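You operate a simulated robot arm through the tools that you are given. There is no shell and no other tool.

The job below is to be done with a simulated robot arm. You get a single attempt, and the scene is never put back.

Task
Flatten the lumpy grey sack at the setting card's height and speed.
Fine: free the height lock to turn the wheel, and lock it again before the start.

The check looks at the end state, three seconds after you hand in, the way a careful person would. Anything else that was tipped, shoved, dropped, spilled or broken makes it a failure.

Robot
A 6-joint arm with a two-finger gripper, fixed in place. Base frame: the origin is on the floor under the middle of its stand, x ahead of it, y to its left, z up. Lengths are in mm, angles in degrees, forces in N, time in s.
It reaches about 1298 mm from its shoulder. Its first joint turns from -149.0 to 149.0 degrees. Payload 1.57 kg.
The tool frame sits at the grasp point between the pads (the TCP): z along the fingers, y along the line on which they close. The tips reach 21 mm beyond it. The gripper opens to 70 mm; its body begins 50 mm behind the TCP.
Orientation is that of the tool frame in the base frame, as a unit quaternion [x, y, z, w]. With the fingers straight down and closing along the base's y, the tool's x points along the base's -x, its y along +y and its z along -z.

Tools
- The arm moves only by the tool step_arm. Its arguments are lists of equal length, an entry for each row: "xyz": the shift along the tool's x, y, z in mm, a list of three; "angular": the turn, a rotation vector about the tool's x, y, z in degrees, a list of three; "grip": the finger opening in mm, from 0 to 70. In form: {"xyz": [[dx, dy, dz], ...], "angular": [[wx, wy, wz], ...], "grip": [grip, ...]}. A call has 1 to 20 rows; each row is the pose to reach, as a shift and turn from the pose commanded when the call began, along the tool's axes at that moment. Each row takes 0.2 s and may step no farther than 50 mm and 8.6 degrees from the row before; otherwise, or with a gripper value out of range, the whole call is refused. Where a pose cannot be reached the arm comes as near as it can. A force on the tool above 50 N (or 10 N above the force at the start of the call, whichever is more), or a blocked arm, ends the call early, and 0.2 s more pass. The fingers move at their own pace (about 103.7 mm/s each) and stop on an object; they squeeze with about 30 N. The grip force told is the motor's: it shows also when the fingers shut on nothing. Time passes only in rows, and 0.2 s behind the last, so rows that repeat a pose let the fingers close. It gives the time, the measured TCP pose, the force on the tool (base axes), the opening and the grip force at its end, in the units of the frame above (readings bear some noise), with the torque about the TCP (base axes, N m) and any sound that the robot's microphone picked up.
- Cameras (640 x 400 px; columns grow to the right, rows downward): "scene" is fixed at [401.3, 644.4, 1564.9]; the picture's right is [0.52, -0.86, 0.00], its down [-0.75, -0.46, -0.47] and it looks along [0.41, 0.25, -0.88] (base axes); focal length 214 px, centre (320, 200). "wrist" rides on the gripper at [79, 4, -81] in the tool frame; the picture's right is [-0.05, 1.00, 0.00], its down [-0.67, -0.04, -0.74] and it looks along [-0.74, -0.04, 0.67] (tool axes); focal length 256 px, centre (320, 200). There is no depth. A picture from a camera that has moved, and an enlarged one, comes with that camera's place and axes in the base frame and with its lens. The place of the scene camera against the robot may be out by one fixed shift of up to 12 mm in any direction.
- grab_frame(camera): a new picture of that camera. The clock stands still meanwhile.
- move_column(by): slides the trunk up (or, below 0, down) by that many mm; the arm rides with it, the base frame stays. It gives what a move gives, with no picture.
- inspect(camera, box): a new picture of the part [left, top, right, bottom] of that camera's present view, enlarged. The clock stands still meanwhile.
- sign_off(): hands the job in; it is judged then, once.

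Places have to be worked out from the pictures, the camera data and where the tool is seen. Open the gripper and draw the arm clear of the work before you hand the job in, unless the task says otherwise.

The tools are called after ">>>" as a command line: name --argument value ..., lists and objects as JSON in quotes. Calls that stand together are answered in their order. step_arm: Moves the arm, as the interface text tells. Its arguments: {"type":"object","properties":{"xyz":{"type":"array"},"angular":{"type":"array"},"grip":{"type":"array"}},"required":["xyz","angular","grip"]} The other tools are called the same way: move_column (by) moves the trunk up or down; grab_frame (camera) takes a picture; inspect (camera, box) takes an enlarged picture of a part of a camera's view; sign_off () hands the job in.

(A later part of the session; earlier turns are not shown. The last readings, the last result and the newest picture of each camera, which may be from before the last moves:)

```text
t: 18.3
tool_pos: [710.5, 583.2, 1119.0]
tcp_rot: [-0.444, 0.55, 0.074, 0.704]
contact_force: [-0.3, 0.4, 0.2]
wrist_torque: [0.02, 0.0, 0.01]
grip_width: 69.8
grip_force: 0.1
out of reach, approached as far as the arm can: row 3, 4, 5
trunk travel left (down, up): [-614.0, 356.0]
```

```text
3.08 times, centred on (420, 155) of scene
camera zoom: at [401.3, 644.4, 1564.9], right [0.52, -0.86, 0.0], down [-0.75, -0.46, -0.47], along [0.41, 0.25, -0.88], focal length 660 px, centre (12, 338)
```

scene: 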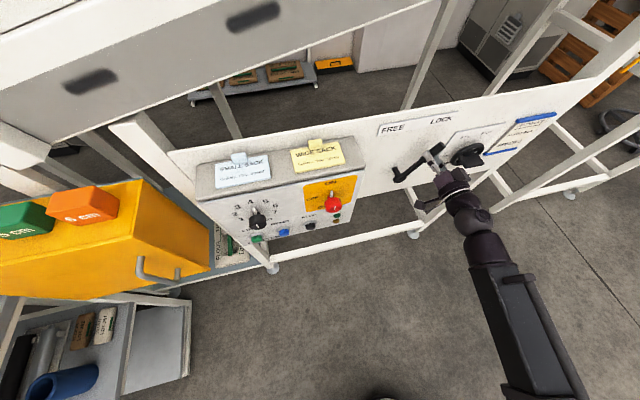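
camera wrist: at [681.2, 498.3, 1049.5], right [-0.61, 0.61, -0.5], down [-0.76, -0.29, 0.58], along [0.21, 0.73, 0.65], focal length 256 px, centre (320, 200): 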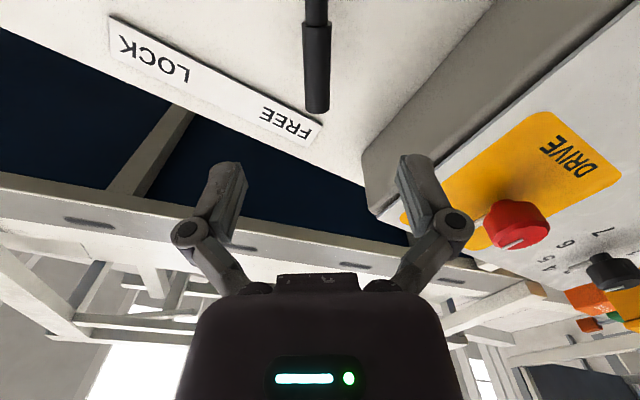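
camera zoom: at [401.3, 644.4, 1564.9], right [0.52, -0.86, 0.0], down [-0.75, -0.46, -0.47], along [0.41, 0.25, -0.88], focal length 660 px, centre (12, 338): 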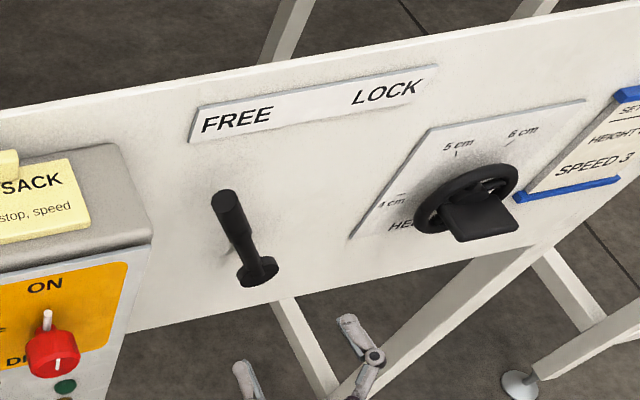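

The lever now stands at FREE and nothing else moved. I lower the trunk by 71 mm to wheel height, then move right to the wheel (b≈372) while rolling the gripper by +123° so that it closes vertically on the wheel's flat paddle.

>>> move_column --by -71

>>> step_arm --xyz '[[10.2, -15.8, 0], [20.4, -31.6, 0], [30.6, -47.4, 0], [40.9, -63.1, 0], [51.1, -78.9, 0], [61.3, -94.7, 0], [71.5, -110.5, 0], [81.7, -126.3, 0], [91.9, -142.1, 0], [102.1, -157.9, 0], [112.3, -173.7, 0], [122.6, -189.4, 0], [132.8, -205.2, 0], [143, -221, 0], [153.2, -236.8, 0]]' --angular '[[0, 0, 8.2], [0, 0, 16.4], [0, 0, 24.6], [0, 0, 32.8], [0, 0, 41], [0, 0, 49.2], [0, 0, 57.4], [0, 0, 65.6], [0, 0, 73.8], [0, 0, 82], [0, 0, 90.2], [0, 0, 98.4], [0, 0, 106.6], [0, 0, 114.8], [0, 0, 122.9]]' --grip '[70, 70, 70, 70, 70, 70, 70, 70, 70, 70, 70, 70, 70, 70, 70]'

>>> grab_frame --camera "wrist"

>>> grab_frame --camera "scene"

```text
t: 19.4
tool_pos: [711.4, 584.9, 1046.9]
tcp_rot: [-0.445, 0.549, 0.074, 0.703]
contact_force: [-0.1, -0.2, 0.0]
wrist_torque: [0.02, -0.01, -0.01]
grip_width: 70.0
grip_force: 0.1
trunk travel left (down, up): [-543.0, 427.0]
```

```text
t: 22.6
tool_pos: [911.6, 387.3, 1057.0]
tcp_rot: [0.259, 0.638, 0.665, 0.289]
contact_force: [-0.3, 0.0, -0.5]
wrist_torque: [0.0, 0.0, 0.0]
grip_width: 70.1
grip_force: 0.1
out of reach, approached as far as the arm can: row 15
trunk travel left (down, up): [-543.0, 427.0]
```

```text
taken
camera wrist: at [797.1, 386.9, 1054.6], right [-0.01, -0.06, 1.0], down [-0.06, -1.0, -0.06], along [1.0, -0.06, 0.01], focal length 256 px, centre (320, 200)
```

wrist: 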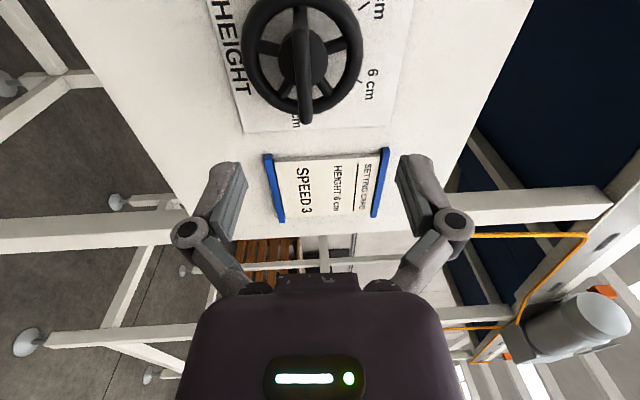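

```text
taken
```

scene: 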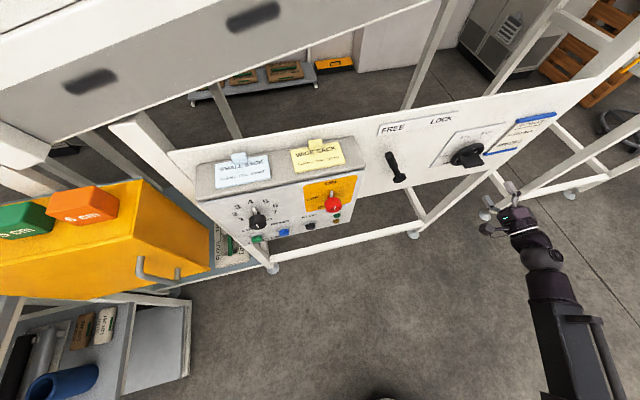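

The wheel is ahead; the tool sits at z≈1057 with a slight 3° upward tilt and the paddle stands edge-on to the fingers. I enlarge the wheel to measure it.

>>> inspect --camera "wrist" --box '[200, 0, 420, 140]'

>>> inspect --camera "scene" --box '[430, 110, 560, 220]'

```text
2.86 times, centred on (310, 70) of wrist
camera zoom: at [797.1, 386.9, 1054.6], right [-0.01, -0.06, 1.0], down [-0.06, -1.0, -0.06], along [1.0, -0.06, 0.01], focal length 731 px, centre (349, 571)
```

zoom: 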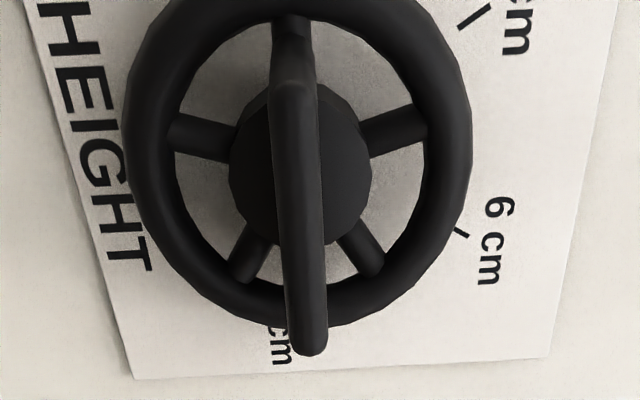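

```text
3.64 times, centred on (495, 165) of scene
camera zoom: at [401.3, 644.4, 1564.9], right [0.52, -0.86, 0.0], down [-0.75, -0.46, -0.47], along [0.41, 0.25, -0.88], focal length 780 px, centre (-316, 327)
```

zoom: 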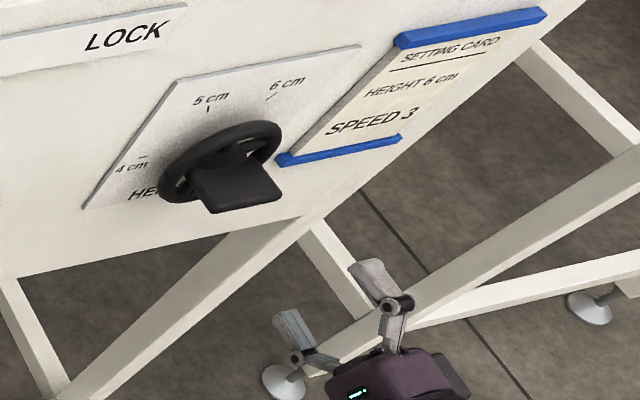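

The paddle is about 10 mm thick and 64 mm wide, centred at b≈371.6, z≈1049.5, its front edge at D≈1023; the pointer sits over the 7 cm label. I first try to level the tool (3° pitch, 1.4° roll).

>>> step_arm --xyz '[[0, 0, 0], [0, 0, 0]]' --angular '[[1.5, 0, 0.7], [3, 0, 1.4]]' --grip '[70, 70]'

```text
t: 23.2
tool_pos: [911.6, 387.1, 1057.1]
tcp_rot: [0.258, 0.639, 0.665, 0.289]
contact_force: [0.6, -0.5, 0.2]
wrist_torque: [0.03, 0.0, 0.01]
grip_width: 70.1
grip_force: 0.0
out of reach, approached as far as the arm can: row 2
trunk travel left (down, up): [-543.0, 427.0]
```

The arm is at a joint limit at this roll, so I try with 5° less roll and level pitch.

>>> step_arm --xyz '[[0, 0, 0], [0, 0, 0]]' --angular '[[1.5, 0, -2.5], [3, 0, -5]]' --grip '[70, 70]'

```text
t: 23.8
tool_pos: [909.4, 388.2, 1048.5]
tcp_rot: [0.236, 0.664, 0.637, 0.312]
contact_force: [0.5, -0.6, 0.2]
wrist_torque: [-0.01, -0.01, -0.02]
grip_width: 70.0
grip_force: 0.0
out of reach, approached as far as the arm can: row 1, 2
trunk travel left (down, up): [-543.0, 427.0]
```

Now the tool is level (roll +83.5°, z≈1048.5), good enough for the paddle. I advance 80 mm toward the wheel and check alignment.

>>> step_arm --xyz '[[-1, 0, 30], [-2, 0, 60], [-2, 0, 80]]' --angular '[[0, 0, 0], [0, 0, 0], [0, 0, 0]]' --grip '[70, 70, 70]'

>>> grab_frame --camera "wrist"

>>> inspect --camera "scene" --box '[430, 110, 560, 220]'

```text
t: 24.6
tool_pos: [968.5, 442.4, 1048.9]
tcp_rot: [0.236, 0.664, 0.637, 0.313]
contact_force: [0.7, 0.5, 0.1]
wrist_torque: [-0.04, -0.01, 0.0]
grip_width: 70.0
grip_force: 0.1
trunk travel left (down, up): [-543.0, 427.0]
```

```text
taken
camera wrist: at [854.3, 441.9, 1042.7], right [-0.05, 0.04, 1.0], down [-0.07, -1.0, 0.04], along [1.0, -0.07, 0.05], focal length 256 px, centre (320, 200)
```

wrist: 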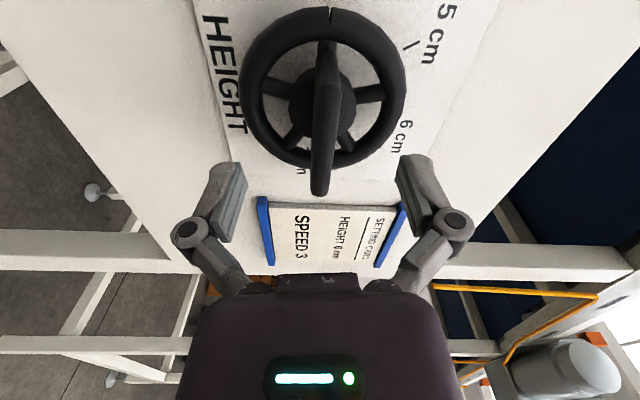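

```text
3.64 times, centred on (495, 165) of scene
camera zoom: at [401.3, 644.4, 1564.9], right [0.52, -0.86, 0.0], down [-0.75, -0.46, -0.47], along [0.41, 0.25, -0.88], focal length 780 px, centre (-316, 327)
```

zoom: 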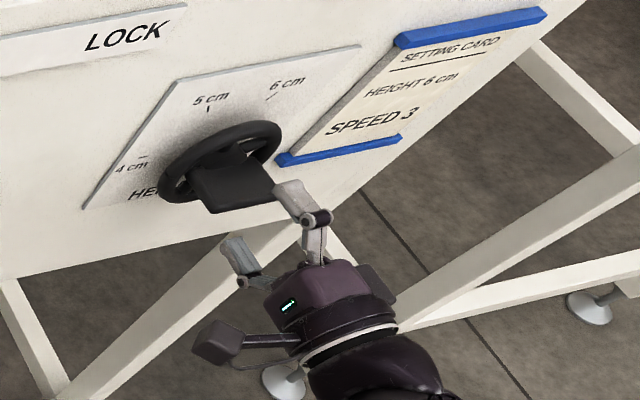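

Alignment is good (paddle centred between the fingers, paddle front edge at D≈1022, TCP at D≈997). I advance 28 mm more so that the pads overlap the paddle by about 20 mm.

>>> step_arm --xyz '[[0, 0, 10], [0, 0, 20], [0, 0, 28]]' --angular '[[0, 0, 0], [0, 0, 0], [0, 0, 0]]' --grip '[70, 70, 70]'

>>> grab_frame --camera "wrist"

>>> inspect --camera "scene" --box '[430, 110, 560, 220]'

```text
t: 25.4
tool_pos: [988.8, 462.8, 1049.2]
tcp_rot: [0.235, 0.664, 0.637, 0.312]
contact_force: [-0.3, -0.2, 0.4]
wrist_torque: [0.02, 0.03, 0.03]
grip_width: 70.2
grip_force: 0.1
trunk travel left (down, up): [-543.0, 427.0]
```

```text
taken
camera wrist: at [874.4, 462.8, 1042.7], right [-0.05, 0.04, 1.0], down [-0.07, -1.0, 0.04], along [1.0, -0.07, 0.05], focal length 256 px, centre (320, 200)
```

wrist: 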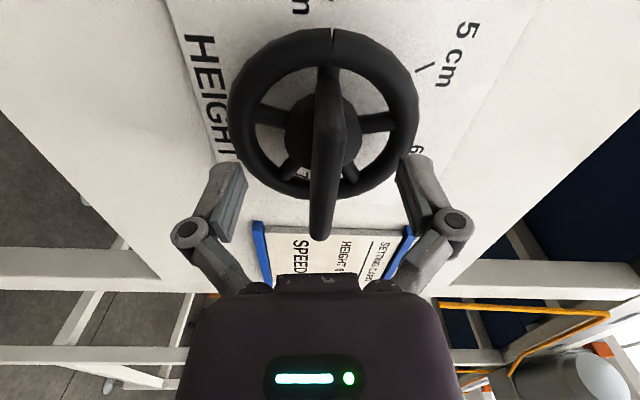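

```text
3.64 times, centred on (495, 165) of scene
camera zoom: at [401.3, 644.4, 1564.9], right [0.52, -0.86, 0.0], down [-0.75, -0.46, -0.47], along [0.41, 0.25, -0.88], focal length 780 px, centre (-316, 327)
```

zoom: 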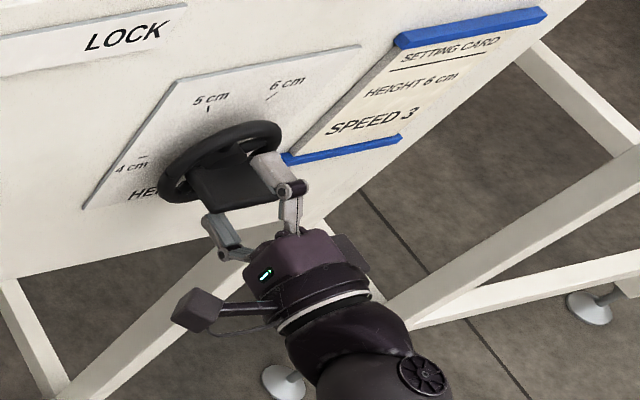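

The fingers straddle the paddle with no contact. I close the gripper on it.

>>> step_arm --xyz '[[0, 0, 0], [0, 0, 0], [0, 0, 0], [0, 0, 0]]' --angular '[[0, 0, 0], [0, 0, 0], [0, 0, 0], [0, 0, 0]]' --grip '[40, 20, 5, 5]'

>>> inspect --camera "wrist" --box '[180, 0, 480, 260]'

```text
t: 26.4
tool_pos: [987.3, 462.4, 1049.0]
tcp_rot: [0.236, 0.665, 0.636, 0.313]
contact_force: [1.7, 2.6, 10.4]
wrist_torque: [0.11, -0.13, 0.08]
grip_width: 11.9
grip_force: 4.7
trunk travel left (down, up): [-543.0, 427.0]
```

```text
1.54 times, centred on (330, 130) of wrist
camera zoom: at [873.2, 462.8, 1043.8], right [-0.05, 0.04, 1.0], down [-0.07, -1.0, 0.04], along [1.0, -0.07, 0.05], focal length 394 px, centre (305, 308)
```

zoom: 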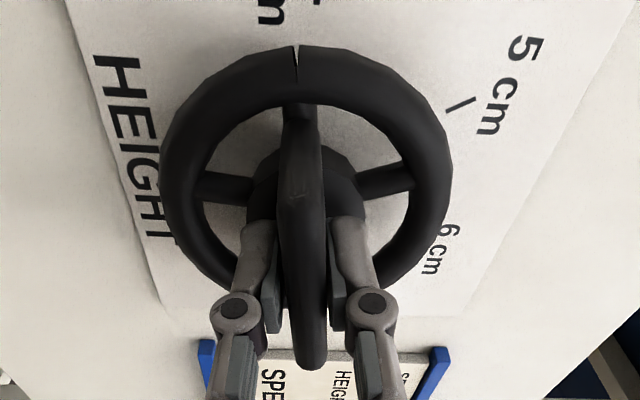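

The paddle is between the pads (opening 11.9 mm) with a 10 N vertical force, so it is slightly off-centre. I tighten fully and hold.

>>> step_arm --xyz '[[0, 0, 0], [0, 0, 0], [0, 0, 0]]' --angular '[[0, 0, 0], [0, 0, 0], [0, 0, 0]]' --grip '[0, 0, 0]'

>>> inspect --camera "wrist" --box '[180, 0, 480, 260]'

```text
t: 27.2
tool_pos: [987.4, 463.1, 1050.8]
tcp_rot: [0.237, 0.663, 0.637, 0.313]
contact_force: [7.7, 7.7, 20.3]
wrist_torque: [0.2, -0.2, 0.54]
grip_width: 10.9
grip_force: 32.1
trunk travel left (down, up): [-543.0, 427.0]
```

```text
1.54 times, centred on (330, 130) of wrist
camera zoom: at [873.2, 462.8, 1044.2], right [-0.05, 0.04, 1.0], down [-0.07, -1.0, 0.04], along [1.0, -0.07, 0.05], focal length 394 px, centre (305, 308)
```

zoom: 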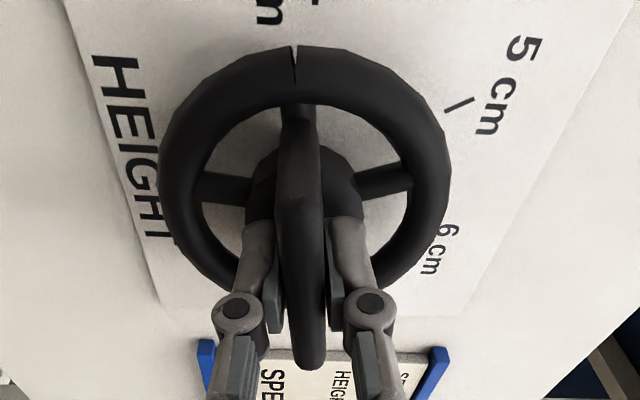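

Gripped (10.9 mm, 32 N), but a 20 N upward force says that the paddle centre is about 2 mm above the tool. I raise the trunk by 2 mm to relieve it.

>>> move_column --by 2

```text
t: 27.7
tool_pos: [988.2, 463.4, 1050.5]
tcp_rot: [0.237, 0.665, 0.635, 0.313]
contact_force: [-5.2, 1.3, -4.3]
wrist_torque: [-0.02, 0.06, -0.29]
grip_width: 11.1
grip_force: 31.9
trunk travel left (down, up): [-545.0, 425.0]
```

The load dropped to about 4 N. The wheel aligned itself with the pads (about 6.5° turned already), so I turn the gripper counterclockwise about its axis in two halves, first 27°.

>>> step_arm --xyz '[[0, 0, 0], [0, 0, 0], [0, 0, 0], [0, 0, 0], [0, 0, 0]]' --angular '[[0, 0, -5.4], [0, 0, -10.8], [0, 0, -16.2], [0, 0, -21.6], [0, 0, -27]]' --grip '[0, 0, 0, 0, 0]'

>>> grab_frame --camera "wrist"

>>> inspect --camera "scene" --box '[430, 110, 560, 220]'

```text
t: 28.9
tool_pos: [986.8, 462.5, 1051.1]
tcp_rot: [0.072, 0.7, 0.546, 0.454]
contact_force: [-23.9, -7.8, -18.0]
wrist_torque: [-0.25, 0.26, 0.24]
grip_width: 11.0
grip_force: 32.0
trunk travel left (down, up): [-545.0, 425.0]
```

```text
taken
camera wrist: at [881.4, 455.2, 1009.3], right [-0.36, 0.36, 0.86], down [-0.13, -0.93, 0.34], along [0.92, 0.01, 0.38], focal length 256 px, centre (320, 200)
```

wrist: 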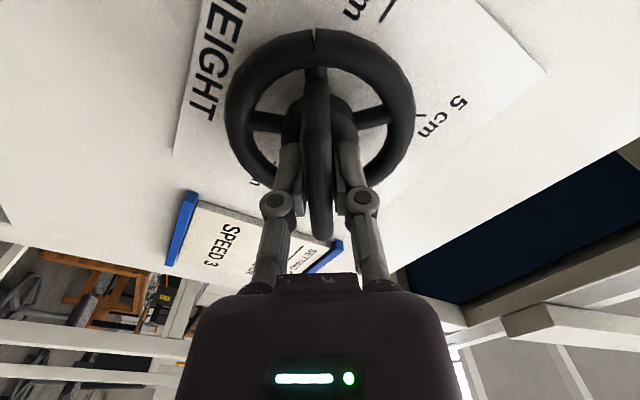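

```text
3.64 times, centred on (495, 165) of scene
camera zoom: at [401.3, 644.4, 1564.9], right [0.52, -0.86, 0.0], down [-0.75, -0.46, -0.47], along [0.41, 0.25, -0.88], focal length 780 px, centre (-316, 327)
```

zoom: 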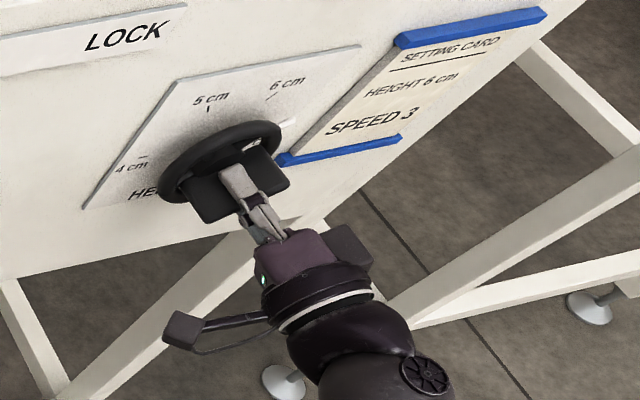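

The wheel turns with the tool; the white pointer now shows at about 33°. A parasitic load of about 30 N has built up, so I relax the grip for a moment and re-close before going on.

>>> step_arm --xyz '[[0, 0, 0], [0, 0, 0], [0, 0, 0], [0, 0, 0]]' --angular '[[0, 0, 0], [0, 0, 0], [0, 0, 0], [0, 0, 0]]' --grip '[18, 18, 0, 0]'

```text
t: 29.9
tool_pos: [988.6, 463.1, 1051.3]
tcp_rot: [0.074, 0.701, 0.546, 0.453]
contact_force: [10.2, 5.6, 14.5]
wrist_torque: [0.07, -0.05, 0.26]
grip_width: 10.7
grip_force: 31.4
trunk travel left (down, up): [-545.0, 425.0]
```

I continue with the second part, 26° counterclockwise.

>>> step_arm --xyz '[[0, 0, 0], [0, 0, 0], [0, 0, 0], [0, 0, 0], [0, 0, 0]]' --angular '[[0, 0, -5.3], [0, 0, -10.6], [0, 0, -15.9], [0, 0, -21.2], [0, 0, -26.2]]' --grip '[0, 0, 0, 0, 0]'

>>> grab_frame --camera "wrist"

>>> inspect --camera "scene" --box '[440, 115, 540, 190]'

```text
t: 31.1
tool_pos: [988.0, 464.1, 1052.6]
tcp_rot: [-0.087, 0.699, 0.43, 0.565]
contact_force: [13.5, 13.8, 23.5]
wrist_torque: [0.37, -0.32, -0.04]
grip_width: 10.9
grip_force: 31.6
trunk travel left (down, up): [-545.0, 425.0]
```

```text
taken
camera wrist: at [898.8, 437.8, 984.0], right [-0.59, 0.6, 0.55], down [-0.28, -0.78, 0.55], along [0.76, 0.17, 0.63], focal length 256 px, centre (320, 200)
```

wrist: 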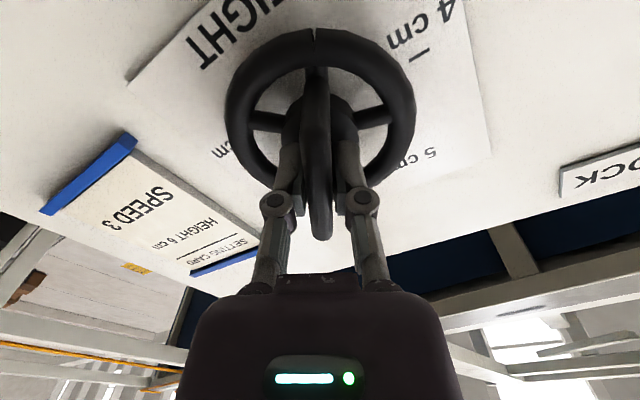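

```text
5.33 times, centred on (490, 152) of scene
camera zoom: at [401.3, 644.4, 1564.9], right [0.52, -0.86, 0.0], down [-0.75, -0.46, -0.47], along [0.41, 0.25, -0.88], focal length 1144 px, centre (-587, 453)
```

zoom: 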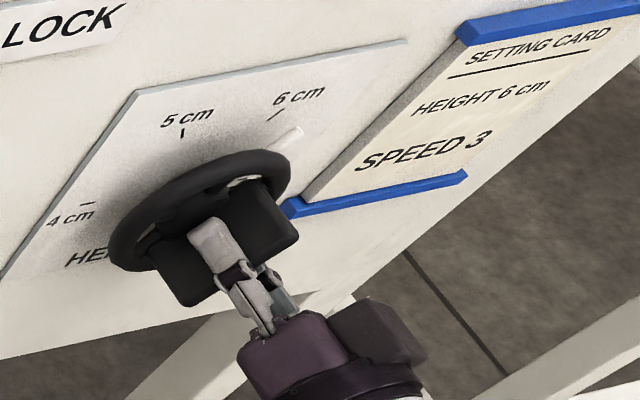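

The wheel now seems near 6 cm. I release the paddle and withdraw 75 mm along the axis to check the pointer against the tick from a view in the pointer's own plane.

>>> step_arm --xyz '[[0, 0, 0], [0, 0, 0], [0, 0, -25], [0, 0, -50], [0, 0, -75]]' --angular '[[0, 0, 0], [0, 0, 0], [0, 0, 0], [0, 0, 0], [0, 0, 0]]' --grip '[40, 70, 70, 70, 70]'

>>> grab_frame --camera "wrist"

>>> inspect --camera "scene" --box '[440, 115, 540, 190]'

```text
t: 32.3
tool_pos: [933.5, 411.0, 1050.4]
tcp_rot: [-0.086, 0.699, 0.429, 0.565]
contact_force: [0.0, -0.1, -0.1]
wrist_torque: [-0.01, 0.02, -0.01]
grip_width: 70.0
grip_force: 0.1
trunk travel left (down, up): [-545.0, 425.0]
```

```text
taken
camera wrist: at [844.1, 385.8, 983.3], right [-0.59, 0.6, 0.55], down [-0.28, -0.78, 0.55], along [0.76, 0.17, 0.63], focal length 256 px, centre (320, 200)
```

wrist: 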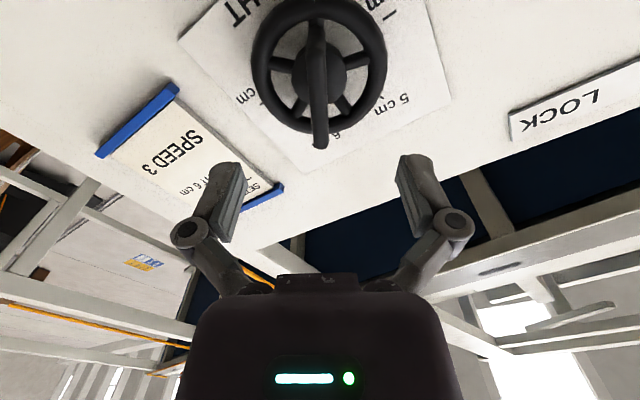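

```text
5.33 times, centred on (490, 152) of scene
camera zoom: at [401.3, 644.4, 1564.9], right [0.52, -0.86, 0.0], down [-0.75, -0.46, -0.47], along [0.41, 0.25, -0.88], focal length 1144 px, centre (-587, 453)
```

zoom: 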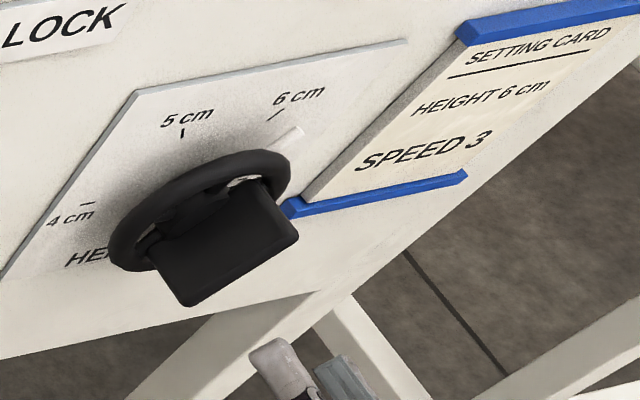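

I enlarge the wheel in the wrist view to compare the white pointer with the 6 cm tick.

>>> inspect --camera "wrist" --box '[230, 70, 430, 195]'

>>> inspect --camera "wrist" --box '[180, 0, 460, 175]'

```text
3.20 times, centred on (330, 132) of wrist
camera zoom: at [844.1, 385.8, 983.3], right [-0.59, 0.6, 0.55], down [-0.28, -0.78, 0.55], along [0.76, 0.17, 0.63], focal length 819 px, centre (288, 416)
```

zoom: 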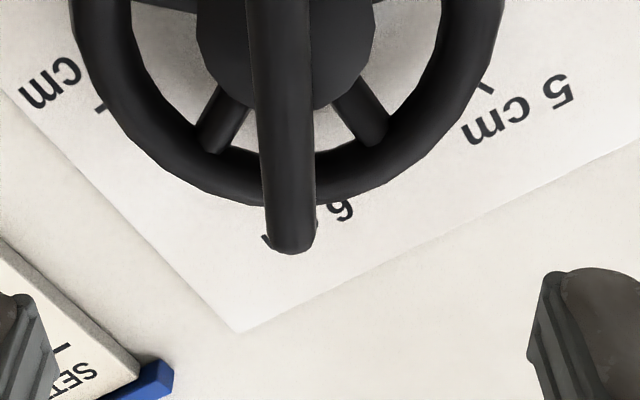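

```text
2.29 times, centred on (320, 88) of wrist
camera zoom: at [844.1, 385.8, 983.3], right [-0.59, 0.6, 0.55], down [-0.28, -0.78, 0.55], along [0.76, 0.17, 0.63], focal length 585 px, centre (320, 457)
```

zoom: 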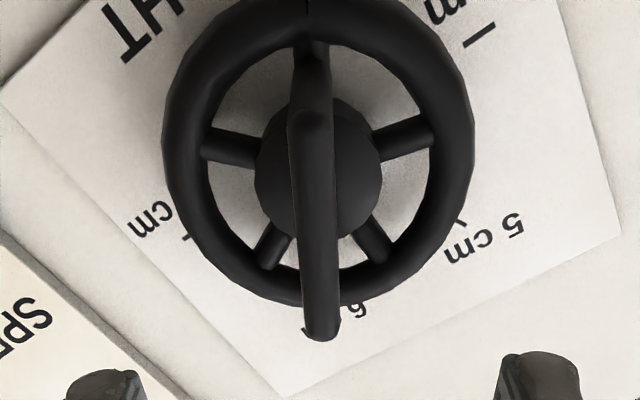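

The paddle itself measures about 59° here, but it hides the pointer. I enlarge the fixed camera's view strongly around the pointer and the 6 cm tick.

>>> inspect --camera "scene" --box '[470, 122, 510, 147]'

>>> inspect --camera "scene" --box '[450, 122, 514, 162]'

```text
16.00 times, centred on (490, 134) of scene
camera zoom: at [401.3, 644.4, 1564.9], right [0.52, -0.86, 0.0], down [-0.75, -0.46, -0.47], along [0.41, 0.25, -0.88], focal length 3432 px, centre (-2400, 1248)
```

zoom: 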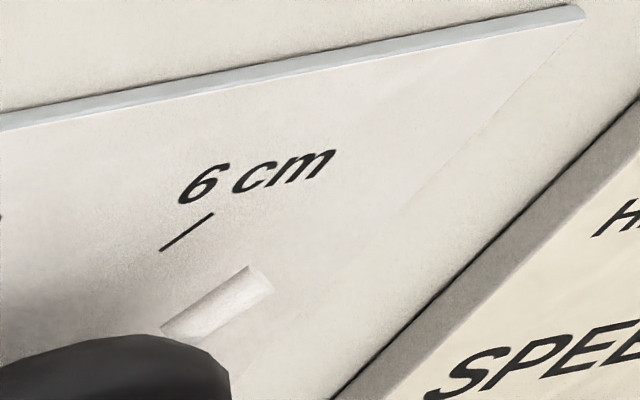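

```text
10.00 times, centred on (482, 142) of scene
camera zoom: at [401.3, 644.4, 1564.9], right [0.52, -0.86, 0.0], down [-0.75, -0.46, -0.47], along [0.41, 0.25, -0.88], focal length 2145 px, centre (-1300, 780)
```

zoom: 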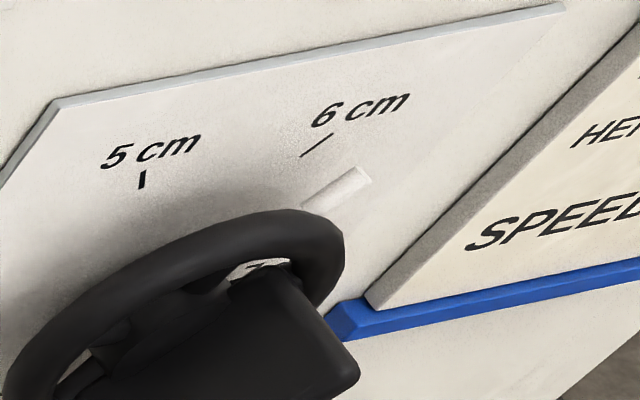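

I zoom in further on the pointer and tick for their directions.

>>> inspect --camera "scene" --box '[476, 132, 492, 142]'

>>> inspect --camera "scene" --box '[476, 137, 492, 147]'

```text
16.00 times, centred on (484, 137) of scene
camera zoom: at [401.3, 644.4, 1564.9], right [0.52, -0.86, 0.0], down [-0.75, -0.46, -0.47], along [0.41, 0.25, -0.88], focal length 3432 px, centre (-2304, 1208)
```

zoom: 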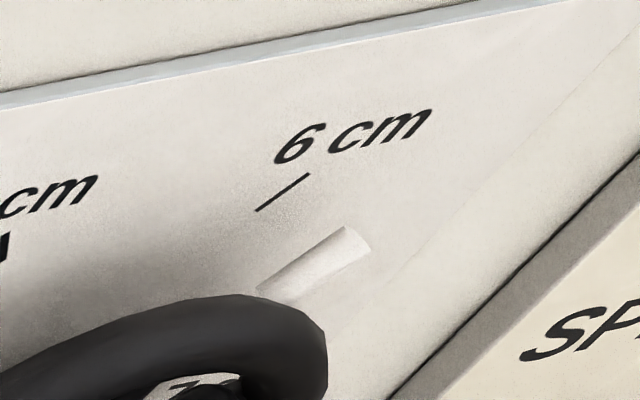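

```text
16.00 times, centred on (484, 142) of scene
camera zoom: at [401.3, 644.4, 1564.9], right [0.52, -0.86, 0.0], down [-0.75, -0.46, -0.47], along [0.41, 0.25, -0.88], focal length 3432 px, centre (-2304, 1128)
```

zoom: 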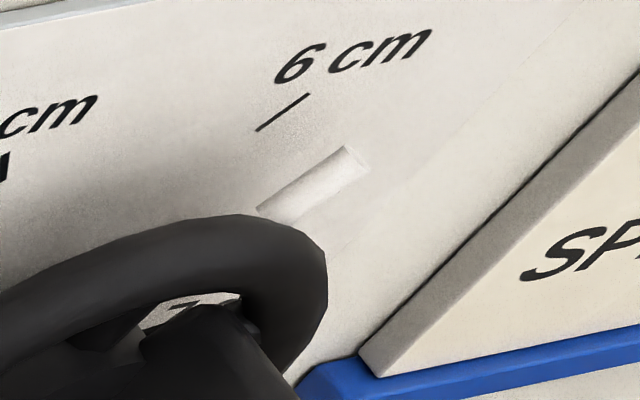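

Pointer and tick are parallel (slopes −0.716 and −0.72) and in line after parallax, so the wheel stands at 6 cm. Now I go back to the lever: withdraw 30 mm, move left to b≈91 with roll −30°, and raise the trunk 68 mm.

>>> step_arm --xyz '[[0, 0, -30], [17.4, 30.1, -30], [34.8, 60.3, -30], [52.2, 90.4, -30], [69.6, 120.6, -30], [87, 150.7, -30], [104.4, 180.9, -30], [121.8, 211, -30], [139.2, 241.2, -30]]' --angular '[[0, 0, 0], [0, 0, -7.5], [0, 0, -15], [0, 0, -22.5], [0, 0, -30], [0, 0, -37.5], [0, 0, -45], [0, 0, -52.5], [0, 0, -60]]' --grip '[70, 70, 70, 70, 70, 70, 70, 70, 70]'

>>> move_column --by 68

>>> grab_frame --camera "wrist"

>>> inspect --camera "scene" --box '[340, 90, 540, 220]'

```text
t: 34.3
tool_pos: [718.4, 588.8, 1049.8]
tcp_rot: [-0.425, 0.562, 0.088, 0.704]
contact_force: [0.2, 0.9, -0.2]
wrist_torque: [0.02, -0.03, 0.03]
grip_width: 69.6
grip_force: 0.1
trunk travel left (down, up): [-545.0, 425.0]
```

```text
t: 35.4
tool_pos: [718.6, 589.3, 1119.1]
tcp_rot: [-0.425, 0.562, 0.09, 0.704]
contact_force: [-0.2, 0.3, 0.1]
wrist_torque: [0.01, -0.05, -0.03]
grip_width: 69.9
grip_force: 0.2
trunk travel left (down, up): [-613.0, 357.0]
```

```text
taken
camera wrist: at [685.1, 506.6, 1046.7], right [-0.62, 0.64, -0.45], down [-0.75, -0.31, 0.59], along [0.24, 0.7, 0.67], focal length 256 px, centre (320, 200)
```

wrist: 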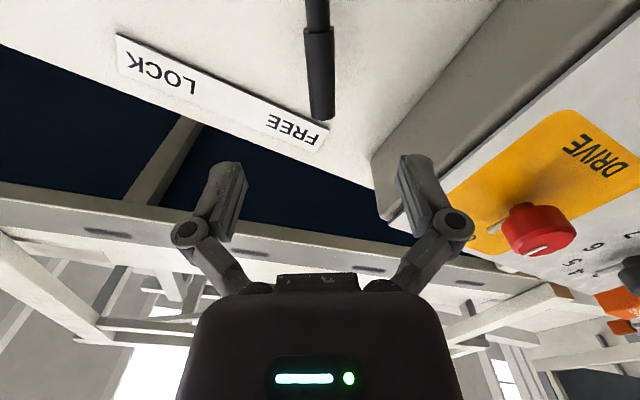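

```text
3.08 times, centred on (440, 155) of scene
camera zoom: at [401.3, 644.4, 1564.9], right [0.52, -0.86, 0.0], down [-0.75, -0.46, -0.47], along [0.41, 0.25, -0.88], focal length 660 px, centre (-49, 338)
```

zoom: 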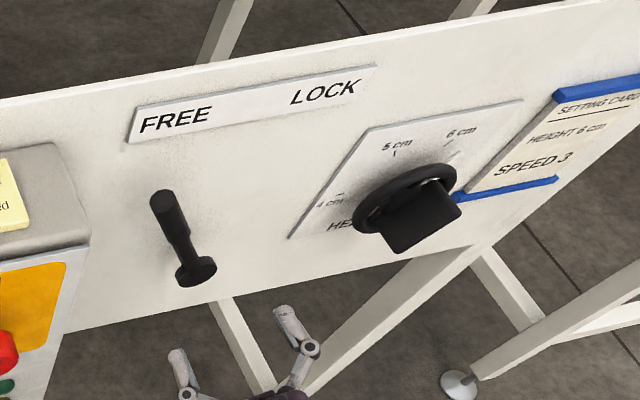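

The lever is centred between the fingers again. I advance 103 mm to straddle it, then narrow to 30 mm.

>>> step_arm --xyz '[[0, 0, 40], [0, 0, 75], [0, 0, 103], [0, 0, 103], [0, 0, 103], [0, 0, 103]]' --angular '[[0, 0, 0], [0, 0, 0], [0, 0, 0], [0, 0, 0], [0, 0, 0], [0, 0, 0]]' --grip '[70, 70, 70, 50, 36, 30]'

>>> grab_frame --camera "wrist"

```text
t: 36.8
tool_pos: [792.5, 660.2, 1119.4]
tcp_rot: [-0.425, 0.563, 0.089, 0.703]
contact_force: [0.2, -0.2, 0.1]
wrist_torque: [-0.03, -0.01, -0.02]
grip_width: 30.2
grip_force: 0.0
trunk travel left (down, up): [-613.0, 357.0]
```

```text
taken
camera wrist: at [759.7, 577.6, 1046.5], right [-0.62, 0.64, -0.45], down [-0.75, -0.31, 0.59], along [0.24, 0.7, 0.67], focal length 256 px, centre (320, 200)
```

wrist: 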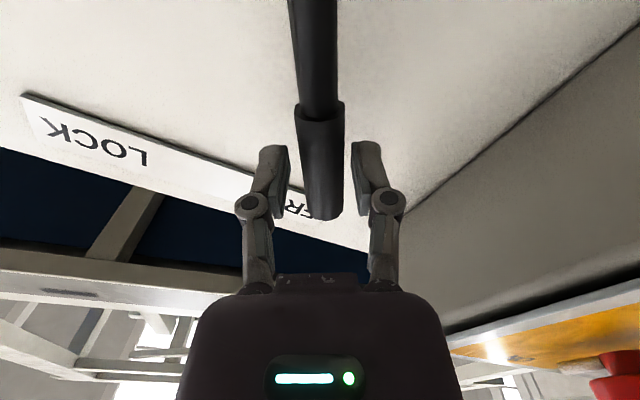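

Caged without contact. I sweep the lever back to the right toward LOCK, rolling along with it.

>>> step_arm --xyz '[[6.6, -11.5, 0], [13.8, -24.1, 0], [20.5, -35.8, 0], [27.0, -47.2, 0], [33.5, -58.6, 0], [40.3, -70.3, 0], [47.5, -82.9, 0], [55.6, -97.0, 0]]' --angular '[[0, 0, 7.5], [0, 0, 15], [0, 0, 22.5], [0, 0, 30], [0, 0, 37.5], [0, 0, 45], [0, 0, 52.5], [0, 0, 60]]' --grip '[30, 30, 30, 30, 30, 30, 30, 30]'

>>> grab_frame --camera "wrist"

>>> inspect --camera "scene" --box '[360, 90, 520, 220]'

```text
t: 38.6
tool_pos: [869.9, 581.7, 1119.4]
tcp_rot: [-0.086, 0.699, 0.43, 0.564]
contact_force: [-0.5, 0.6, -0.1]
wrist_torque: [0.0, -0.01, 0.01]
grip_width: 29.9
grip_force: 0.1
trunk travel left (down, up): [-613.0, 357.0]
```

```text
taken
camera wrist: at [781.4, 555.9, 1051.4], right [-0.59, 0.6, 0.55], down [-0.28, -0.79, 0.55], along [0.76, 0.17, 0.63], focal length 256 px, centre (320, 200)
```

wrist: 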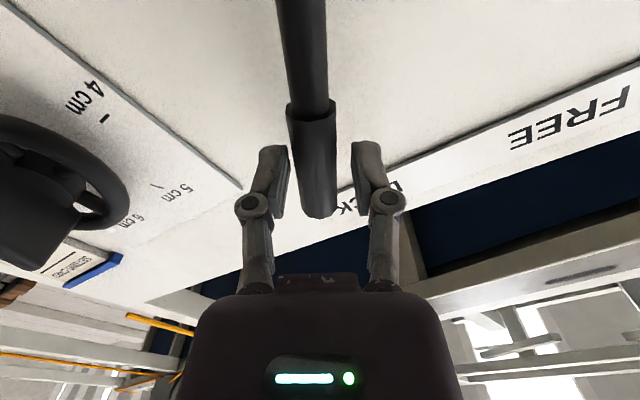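

```text
3.08 times, centred on (440, 155) of scene
camera zoom: at [401.3, 644.4, 1564.9], right [0.52, -0.86, 0.0], down [-0.75, -0.46, -0.47], along [0.41, 0.25, -0.88], focal length 660 px, centre (-49, 338)
```

zoom: 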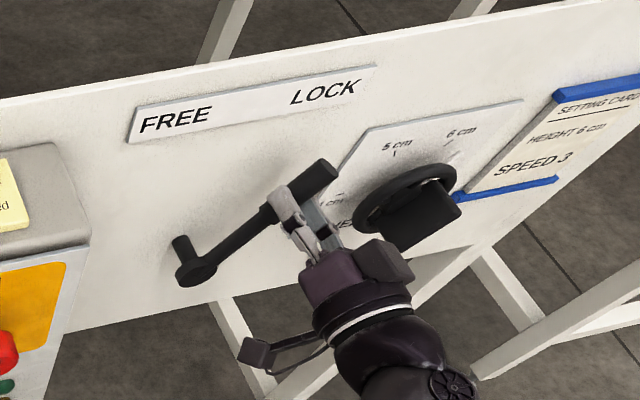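

The lever appears exactly as it was at the start in LOCK. I push a little farther right in small steps to confirm that it sits on its stop.

>>> step_arm --xyz '[[-2, -3.5, 0], [-4, -6.9, 0], [-5, -8.7, 0]]' --angular '[[0, 0, 1], [0, 0, 2], [0, 0, 2]]' --grip '[30, 30, 30]'

>>> inspect --camera "wrist" --box '[220, 60, 420, 240]'

```text
t: 39.4
tool_pos: [874.8, 574.2, 1121.1]
tcp_rot: [-0.075, 0.7, 0.439, 0.557]
contact_force: [-3.0, 4.8, 0.8]
wrist_torque: [-0.05, -0.06, 0.15]
grip_width: 33.3
grip_force: 2.6
trunk travel left (down, up): [-613.0, 357.0]
```

```text
2.22 times, centred on (320, 150) of wrist
camera zoom: at [786.3, 550.5, 1053.0], right [-0.57, 0.58, 0.58], down [-0.27, -0.8, 0.54], along [0.77, 0.16, 0.61], focal length 569 px, centre (320, 311)
```

zoom: 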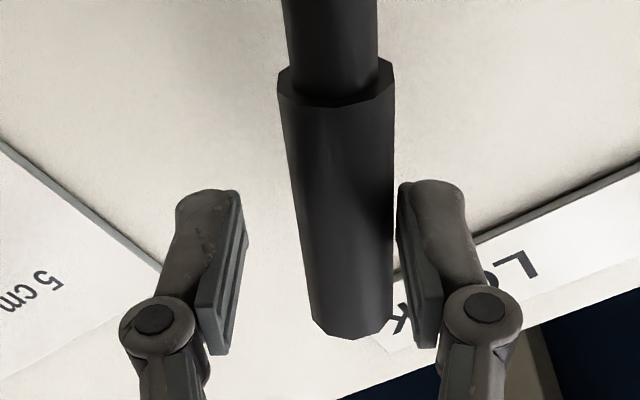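

A 5.5 N counterforce confirms that the lever is on its LOCK stop. I back off, open and withdraw.

>>> step_arm --xyz '[[3, 5.2, 0], [3, 5.2, 0], [3, 5.2, -30], [3, 5.2, -70], [3, 5.2, -115]]' --angular '[[0, 0, 0], [0, 0, 0], [0, 0, 0], [0, 0, 0], [0, 0, 0]]' --grip '[50, 70, 70, 70, 70]'

>>> grab_frame --camera "scene"

>>> inspect --camera "scene" --box '[370, 90, 540, 200]'

>>> grab_frame --camera "wrist"

```text
t: 40.6
tool_pos: [790.9, 496.9, 1119.2]
tcp_rot: [-0.075, 0.701, 0.439, 0.557]
contact_force: [0.4, 0.2, 0.5]
wrist_torque: [-0.01, -0.02, 0.02]
grip_width: 69.9
grip_force: 0.1
trunk travel left (down, up): [-613.0, 357.0]
```

```text
taken
```

scene: 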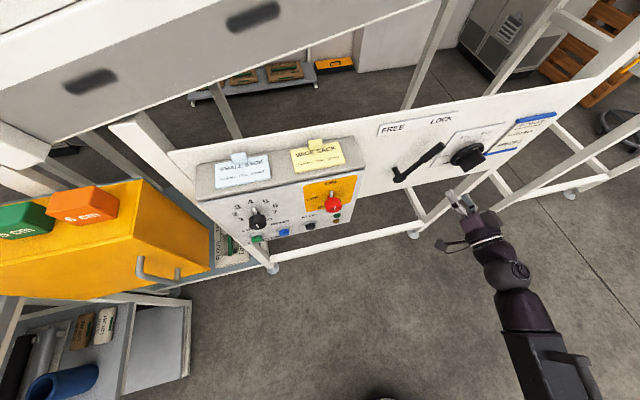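

```text
3.64 times, centred on (455, 145) of scene
camera zoom: at [401.3, 644.4, 1564.9], right [0.52, -0.86, 0.0], down [-0.75, -0.46, -0.47], along [0.41, 0.25, -0.88], focal length 780 px, centre (-171, 400)
```

zoom: 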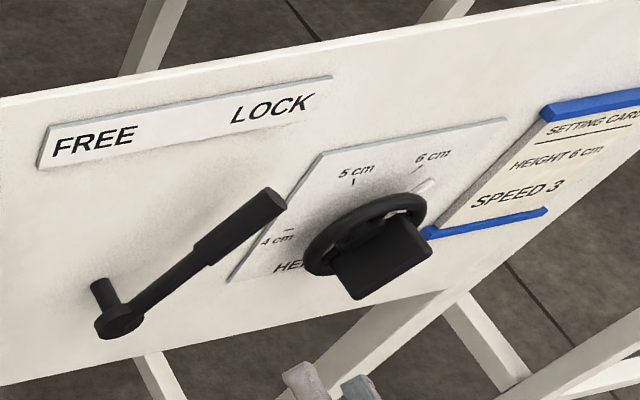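

```text
taken
camera wrist: at [699.9, 472.6, 1053.1], right [-0.57, 0.58, 0.58], down [-0.27, -0.8, 0.54], along [0.77, 0.16, 0.61], focal length 256 px, centre (320, 200)
```

wrist: 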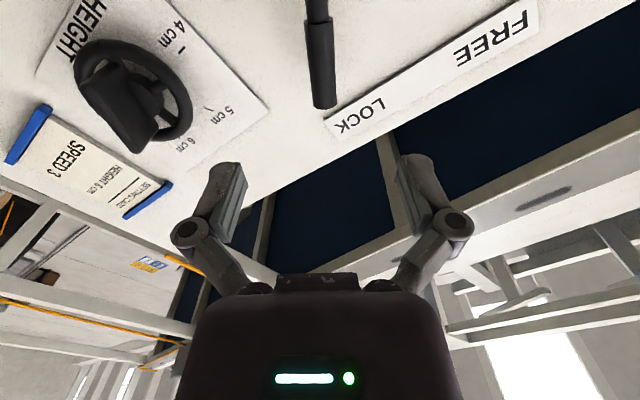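

The lever is locked and the wheel reads 6 cm. Next the speed knob: I withdraw to D≈840 and move 490 mm left in front of the control box, rolling level.

>>> step_arm --xyz '[[0, 0, -40], [0, 0, -70], [26.1, 41.5, -70], [52.2, 83, -70], [78.3, 124.5, -70], [104.4, 166, -70], [130.5, 207.5, -70], [156.7, 249, -70], [182.8, 290.4, -70], [208.9, 331.9, -70], [235, 373.4, -70], [261.1, 414.8, -70]]' --angular '[[0, 0, 0], [0, 0, 0], [0, 0, -3.2], [0, 0, -6.4], [0, 0, -9.6], [0, 0, -12.8], [0, 0, -16], [0, 0, -19.2], [0, 0, -22.4], [0, 0, -25.6], [0, 0, -28.8], [0, 0, -32.2]]' --grip '[70, 70, 70, 70, 70, 70, 70, 70, 70, 70, 70, 70]'

>>> grab_frame --camera "wrist"

>>> grab_frame --camera "scene"

```text
t: 43.2
tool_pos: [395.4, 799.2, 1119.0]
tcp_rot: [-0.265, 0.651, 0.267, 0.659]
contact_force: [-0.8, -0.1, 0.1]
wrist_torque: [-0.02, -0.01, 0.05]
grip_width: 69.8
grip_force: 0.2
trunk travel left (down, up): [-613.0, 357.0]
```

```text
taken
camera wrist: at [334.4, 746.3, 1038.4], right [-0.7, 0.71, 0.05], down [-0.51, -0.55, 0.66], along [0.5, 0.43, 0.75], focal length 256 px, centre (320, 200)
```

wrist: 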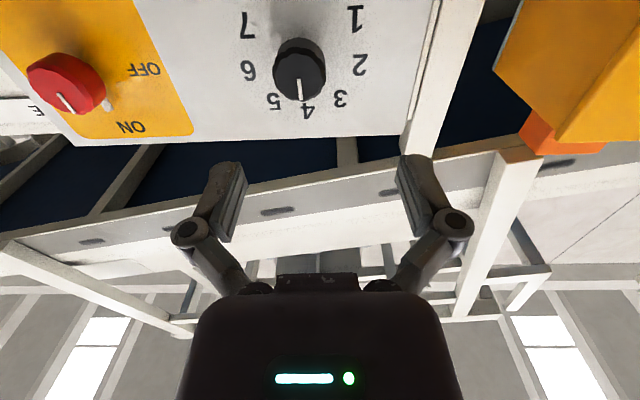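

```text
taken
```

scene: 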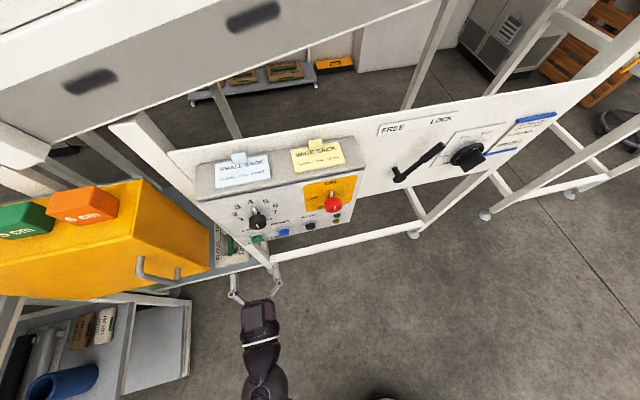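

The speed knob and its numbers are in view. I enlarge them.

>>> inspect --camera "wrist" --box '[200, 0, 420, 140]'

>>> inspect --camera "wrist" --box '[0, 20, 240, 160]'

>>> inspect --camera "scene" --box '[225, 190, 300, 240]'

```text
2.86 times, centred on (310, 70) of wrist
camera zoom: at [334.4, 746.3, 1038.4], right [-0.7, 0.71, 0.05], down [-0.51, -0.55, 0.66], along [0.5, 0.43, 0.75], focal length 731 px, centre (349, 571)
```

zoom: 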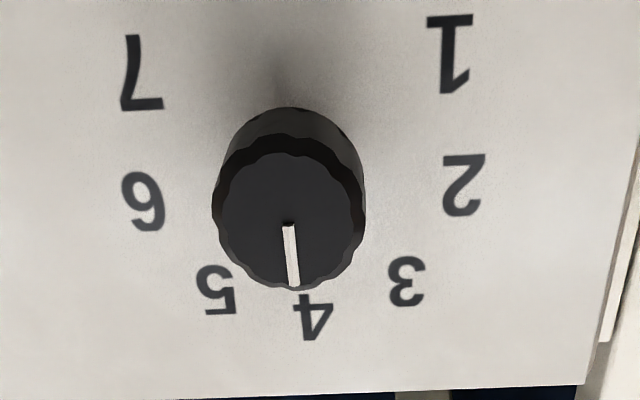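

```text
2.67 times, centred on (120, 90) of wrist
camera zoom: at [334.4, 746.3, 1038.4], right [-0.7, 0.71, 0.05], down [-0.51, -0.55, 0.66], along [0.5, 0.43, 0.75], focal length 683 px, centre (853, 493)
```

zoom: 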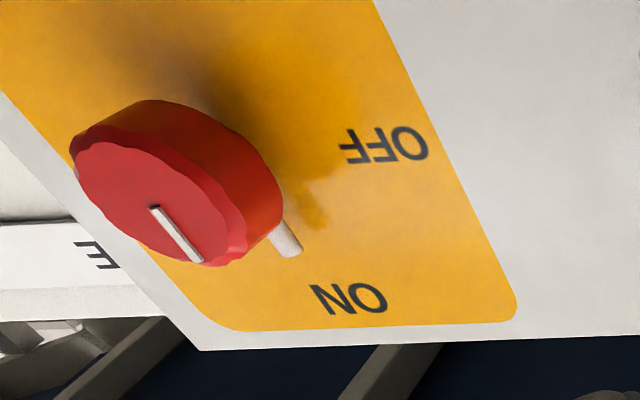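

```text
8.00 times, centred on (262, 215) of scene
camera zoom: at [401.3, 644.4, 1564.9], right [0.52, -0.86, 0.0], down [-0.75, -0.46, -0.47], along [0.41, 0.25, -0.88], focal length 1716 px, centre (780, 80)
```

zoom: 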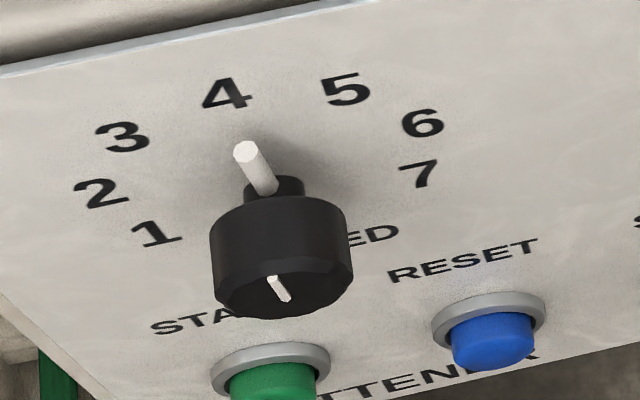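

The speed scale has 40° steps with 4 at the top; the knob's axis is at b≈−270.7, z≈1114.9, panel at D≈982 and cap (Ø≈36 mm) front at D≈945. I line up with it (roll +10°), advance 60 mm and adjust the trunk.

>>> step_arm --xyz '[[0, -7, 0], [0, -14.8, 0], [0, -14.8, 30], [0, -14.8, 55]]' --angular '[[-0.4, 0.3, 5], [-0.8, 0.7, 10], [-0.8, 0.7, 10], [-0.8, 0.7, 10]]' --grip '[70, 70, 70, 70]'

>>> move_column --by -3

>>> grab_frame --camera "wrist"

>>> inspect --camera "scene" --box '[200, 180, 330, 290]'

```text
t: 44.2
tool_pos: [449.9, 828.5, 1116.5]
tcp_rot: [-0.213, 0.676, 0.326, 0.626]
contact_force: [0.6, 0.2, -0.1]
wrist_torque: [0.0, -0.01, -0.01]
grip_width: 69.9
grip_force: 0.1
trunk travel left (down, up): [-613.0, 357.0]
```

```text
t: 44.7
tool_pos: [449.5, 828.1, 1114.7]
tcp_rot: [-0.212, 0.675, 0.326, 0.626]
contact_force: [0.2, -0.2, -0.8]
wrist_torque: [0.0, -0.01, -0.03]
grip_width: 69.8
grip_force: 0.1
trunk travel left (down, up): [-610.0, 360.0]
```

```text
taken
camera wrist: at [377.9, 783.2, 1036.3], right [-0.69, 0.69, 0.23], down [-0.42, -0.63, 0.65], along [0.59, 0.36, 0.72], focal length 256 px, centre (320, 200)
```

wrist: 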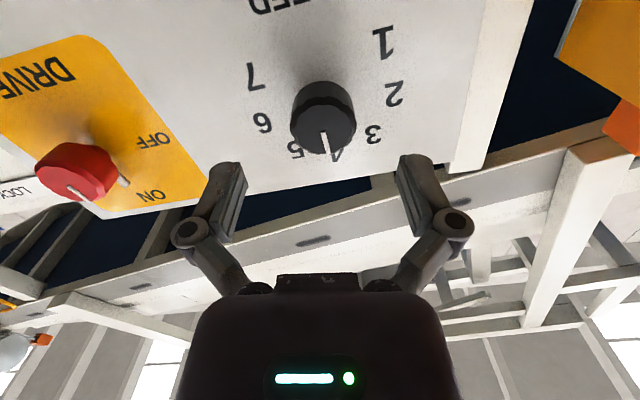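

```text
3.64 times, centred on (265, 235) of scene
camera zoom: at [401.3, 644.4, 1564.9], right [0.52, -0.86, 0.0], down [-0.75, -0.46, -0.47], along [0.41, 0.25, -0.88], focal length 780 px, centre (520, 73)
```

zoom: 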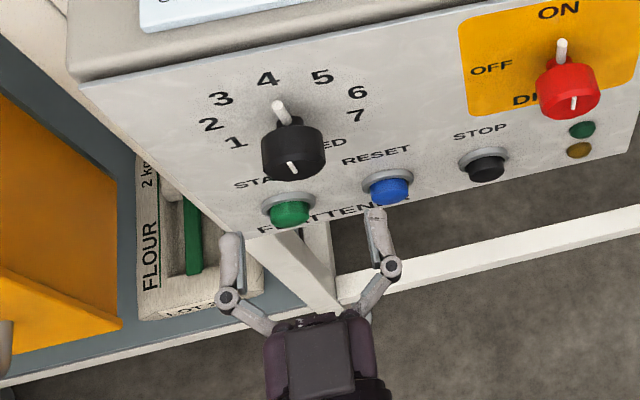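

The knob is 3 mm left of the gripper's midline; I correct that and advance 45 mm so that the pads surround the cap.

>>> step_arm --xyz '[[0, 3, 15], [0, 3, 30], [0, 3, 45]]' --angular '[[0, 0, 0], [0, 0, 0], [0, 0, 0]]' --grip '[70, 70, 70]'

>>> grab_frame --camera "wrist"

>>> inspect --camera "scene" --box '[200, 180, 330, 290]'

```text
t: 45.5
tool_pos: [478.2, 862.1, 1113.4]
tcp_rot: [-0.213, 0.675, 0.328, 0.626]
contact_force: [0.8, -0.1, 1.1]
wrist_torque: [0.01, -0.01, -0.03]
grip_width: 70.2
grip_force: 0.0
trunk travel left (down, up): [-610.0, 360.0]
```

```text
taken
camera wrist: at [408.1, 817.7, 1036.3], right [-0.69, 0.69, 0.23], down [-0.42, -0.63, 0.65], along [0.59, 0.36, 0.72], focal length 256 px, centre (320, 200)
```

wrist: 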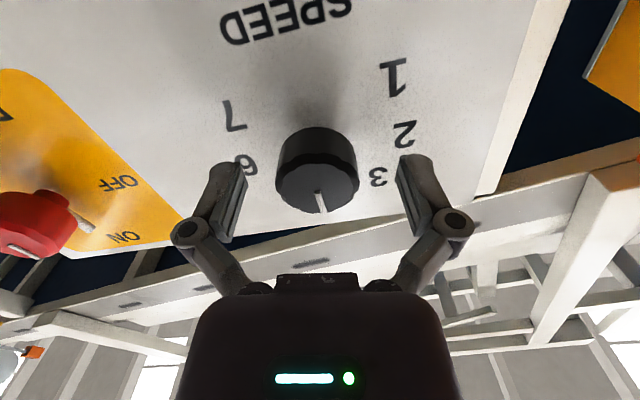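

```text
3.64 times, centred on (265, 235) of scene
camera zoom: at [401.3, 644.4, 1564.9], right [0.52, -0.86, 0.0], down [-0.75, -0.46, -0.47], along [0.41, 0.25, -0.88], focal length 780 px, centre (520, 73)
```

zoom: 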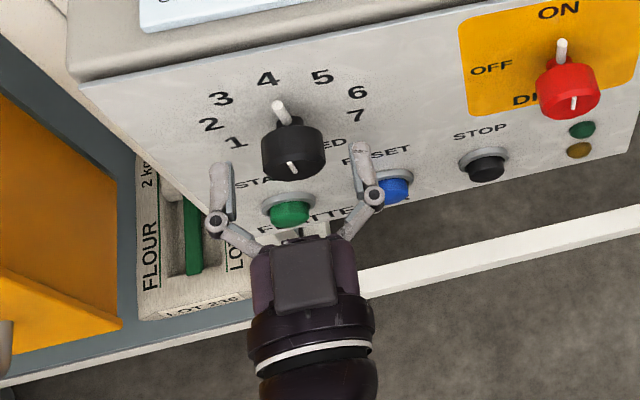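

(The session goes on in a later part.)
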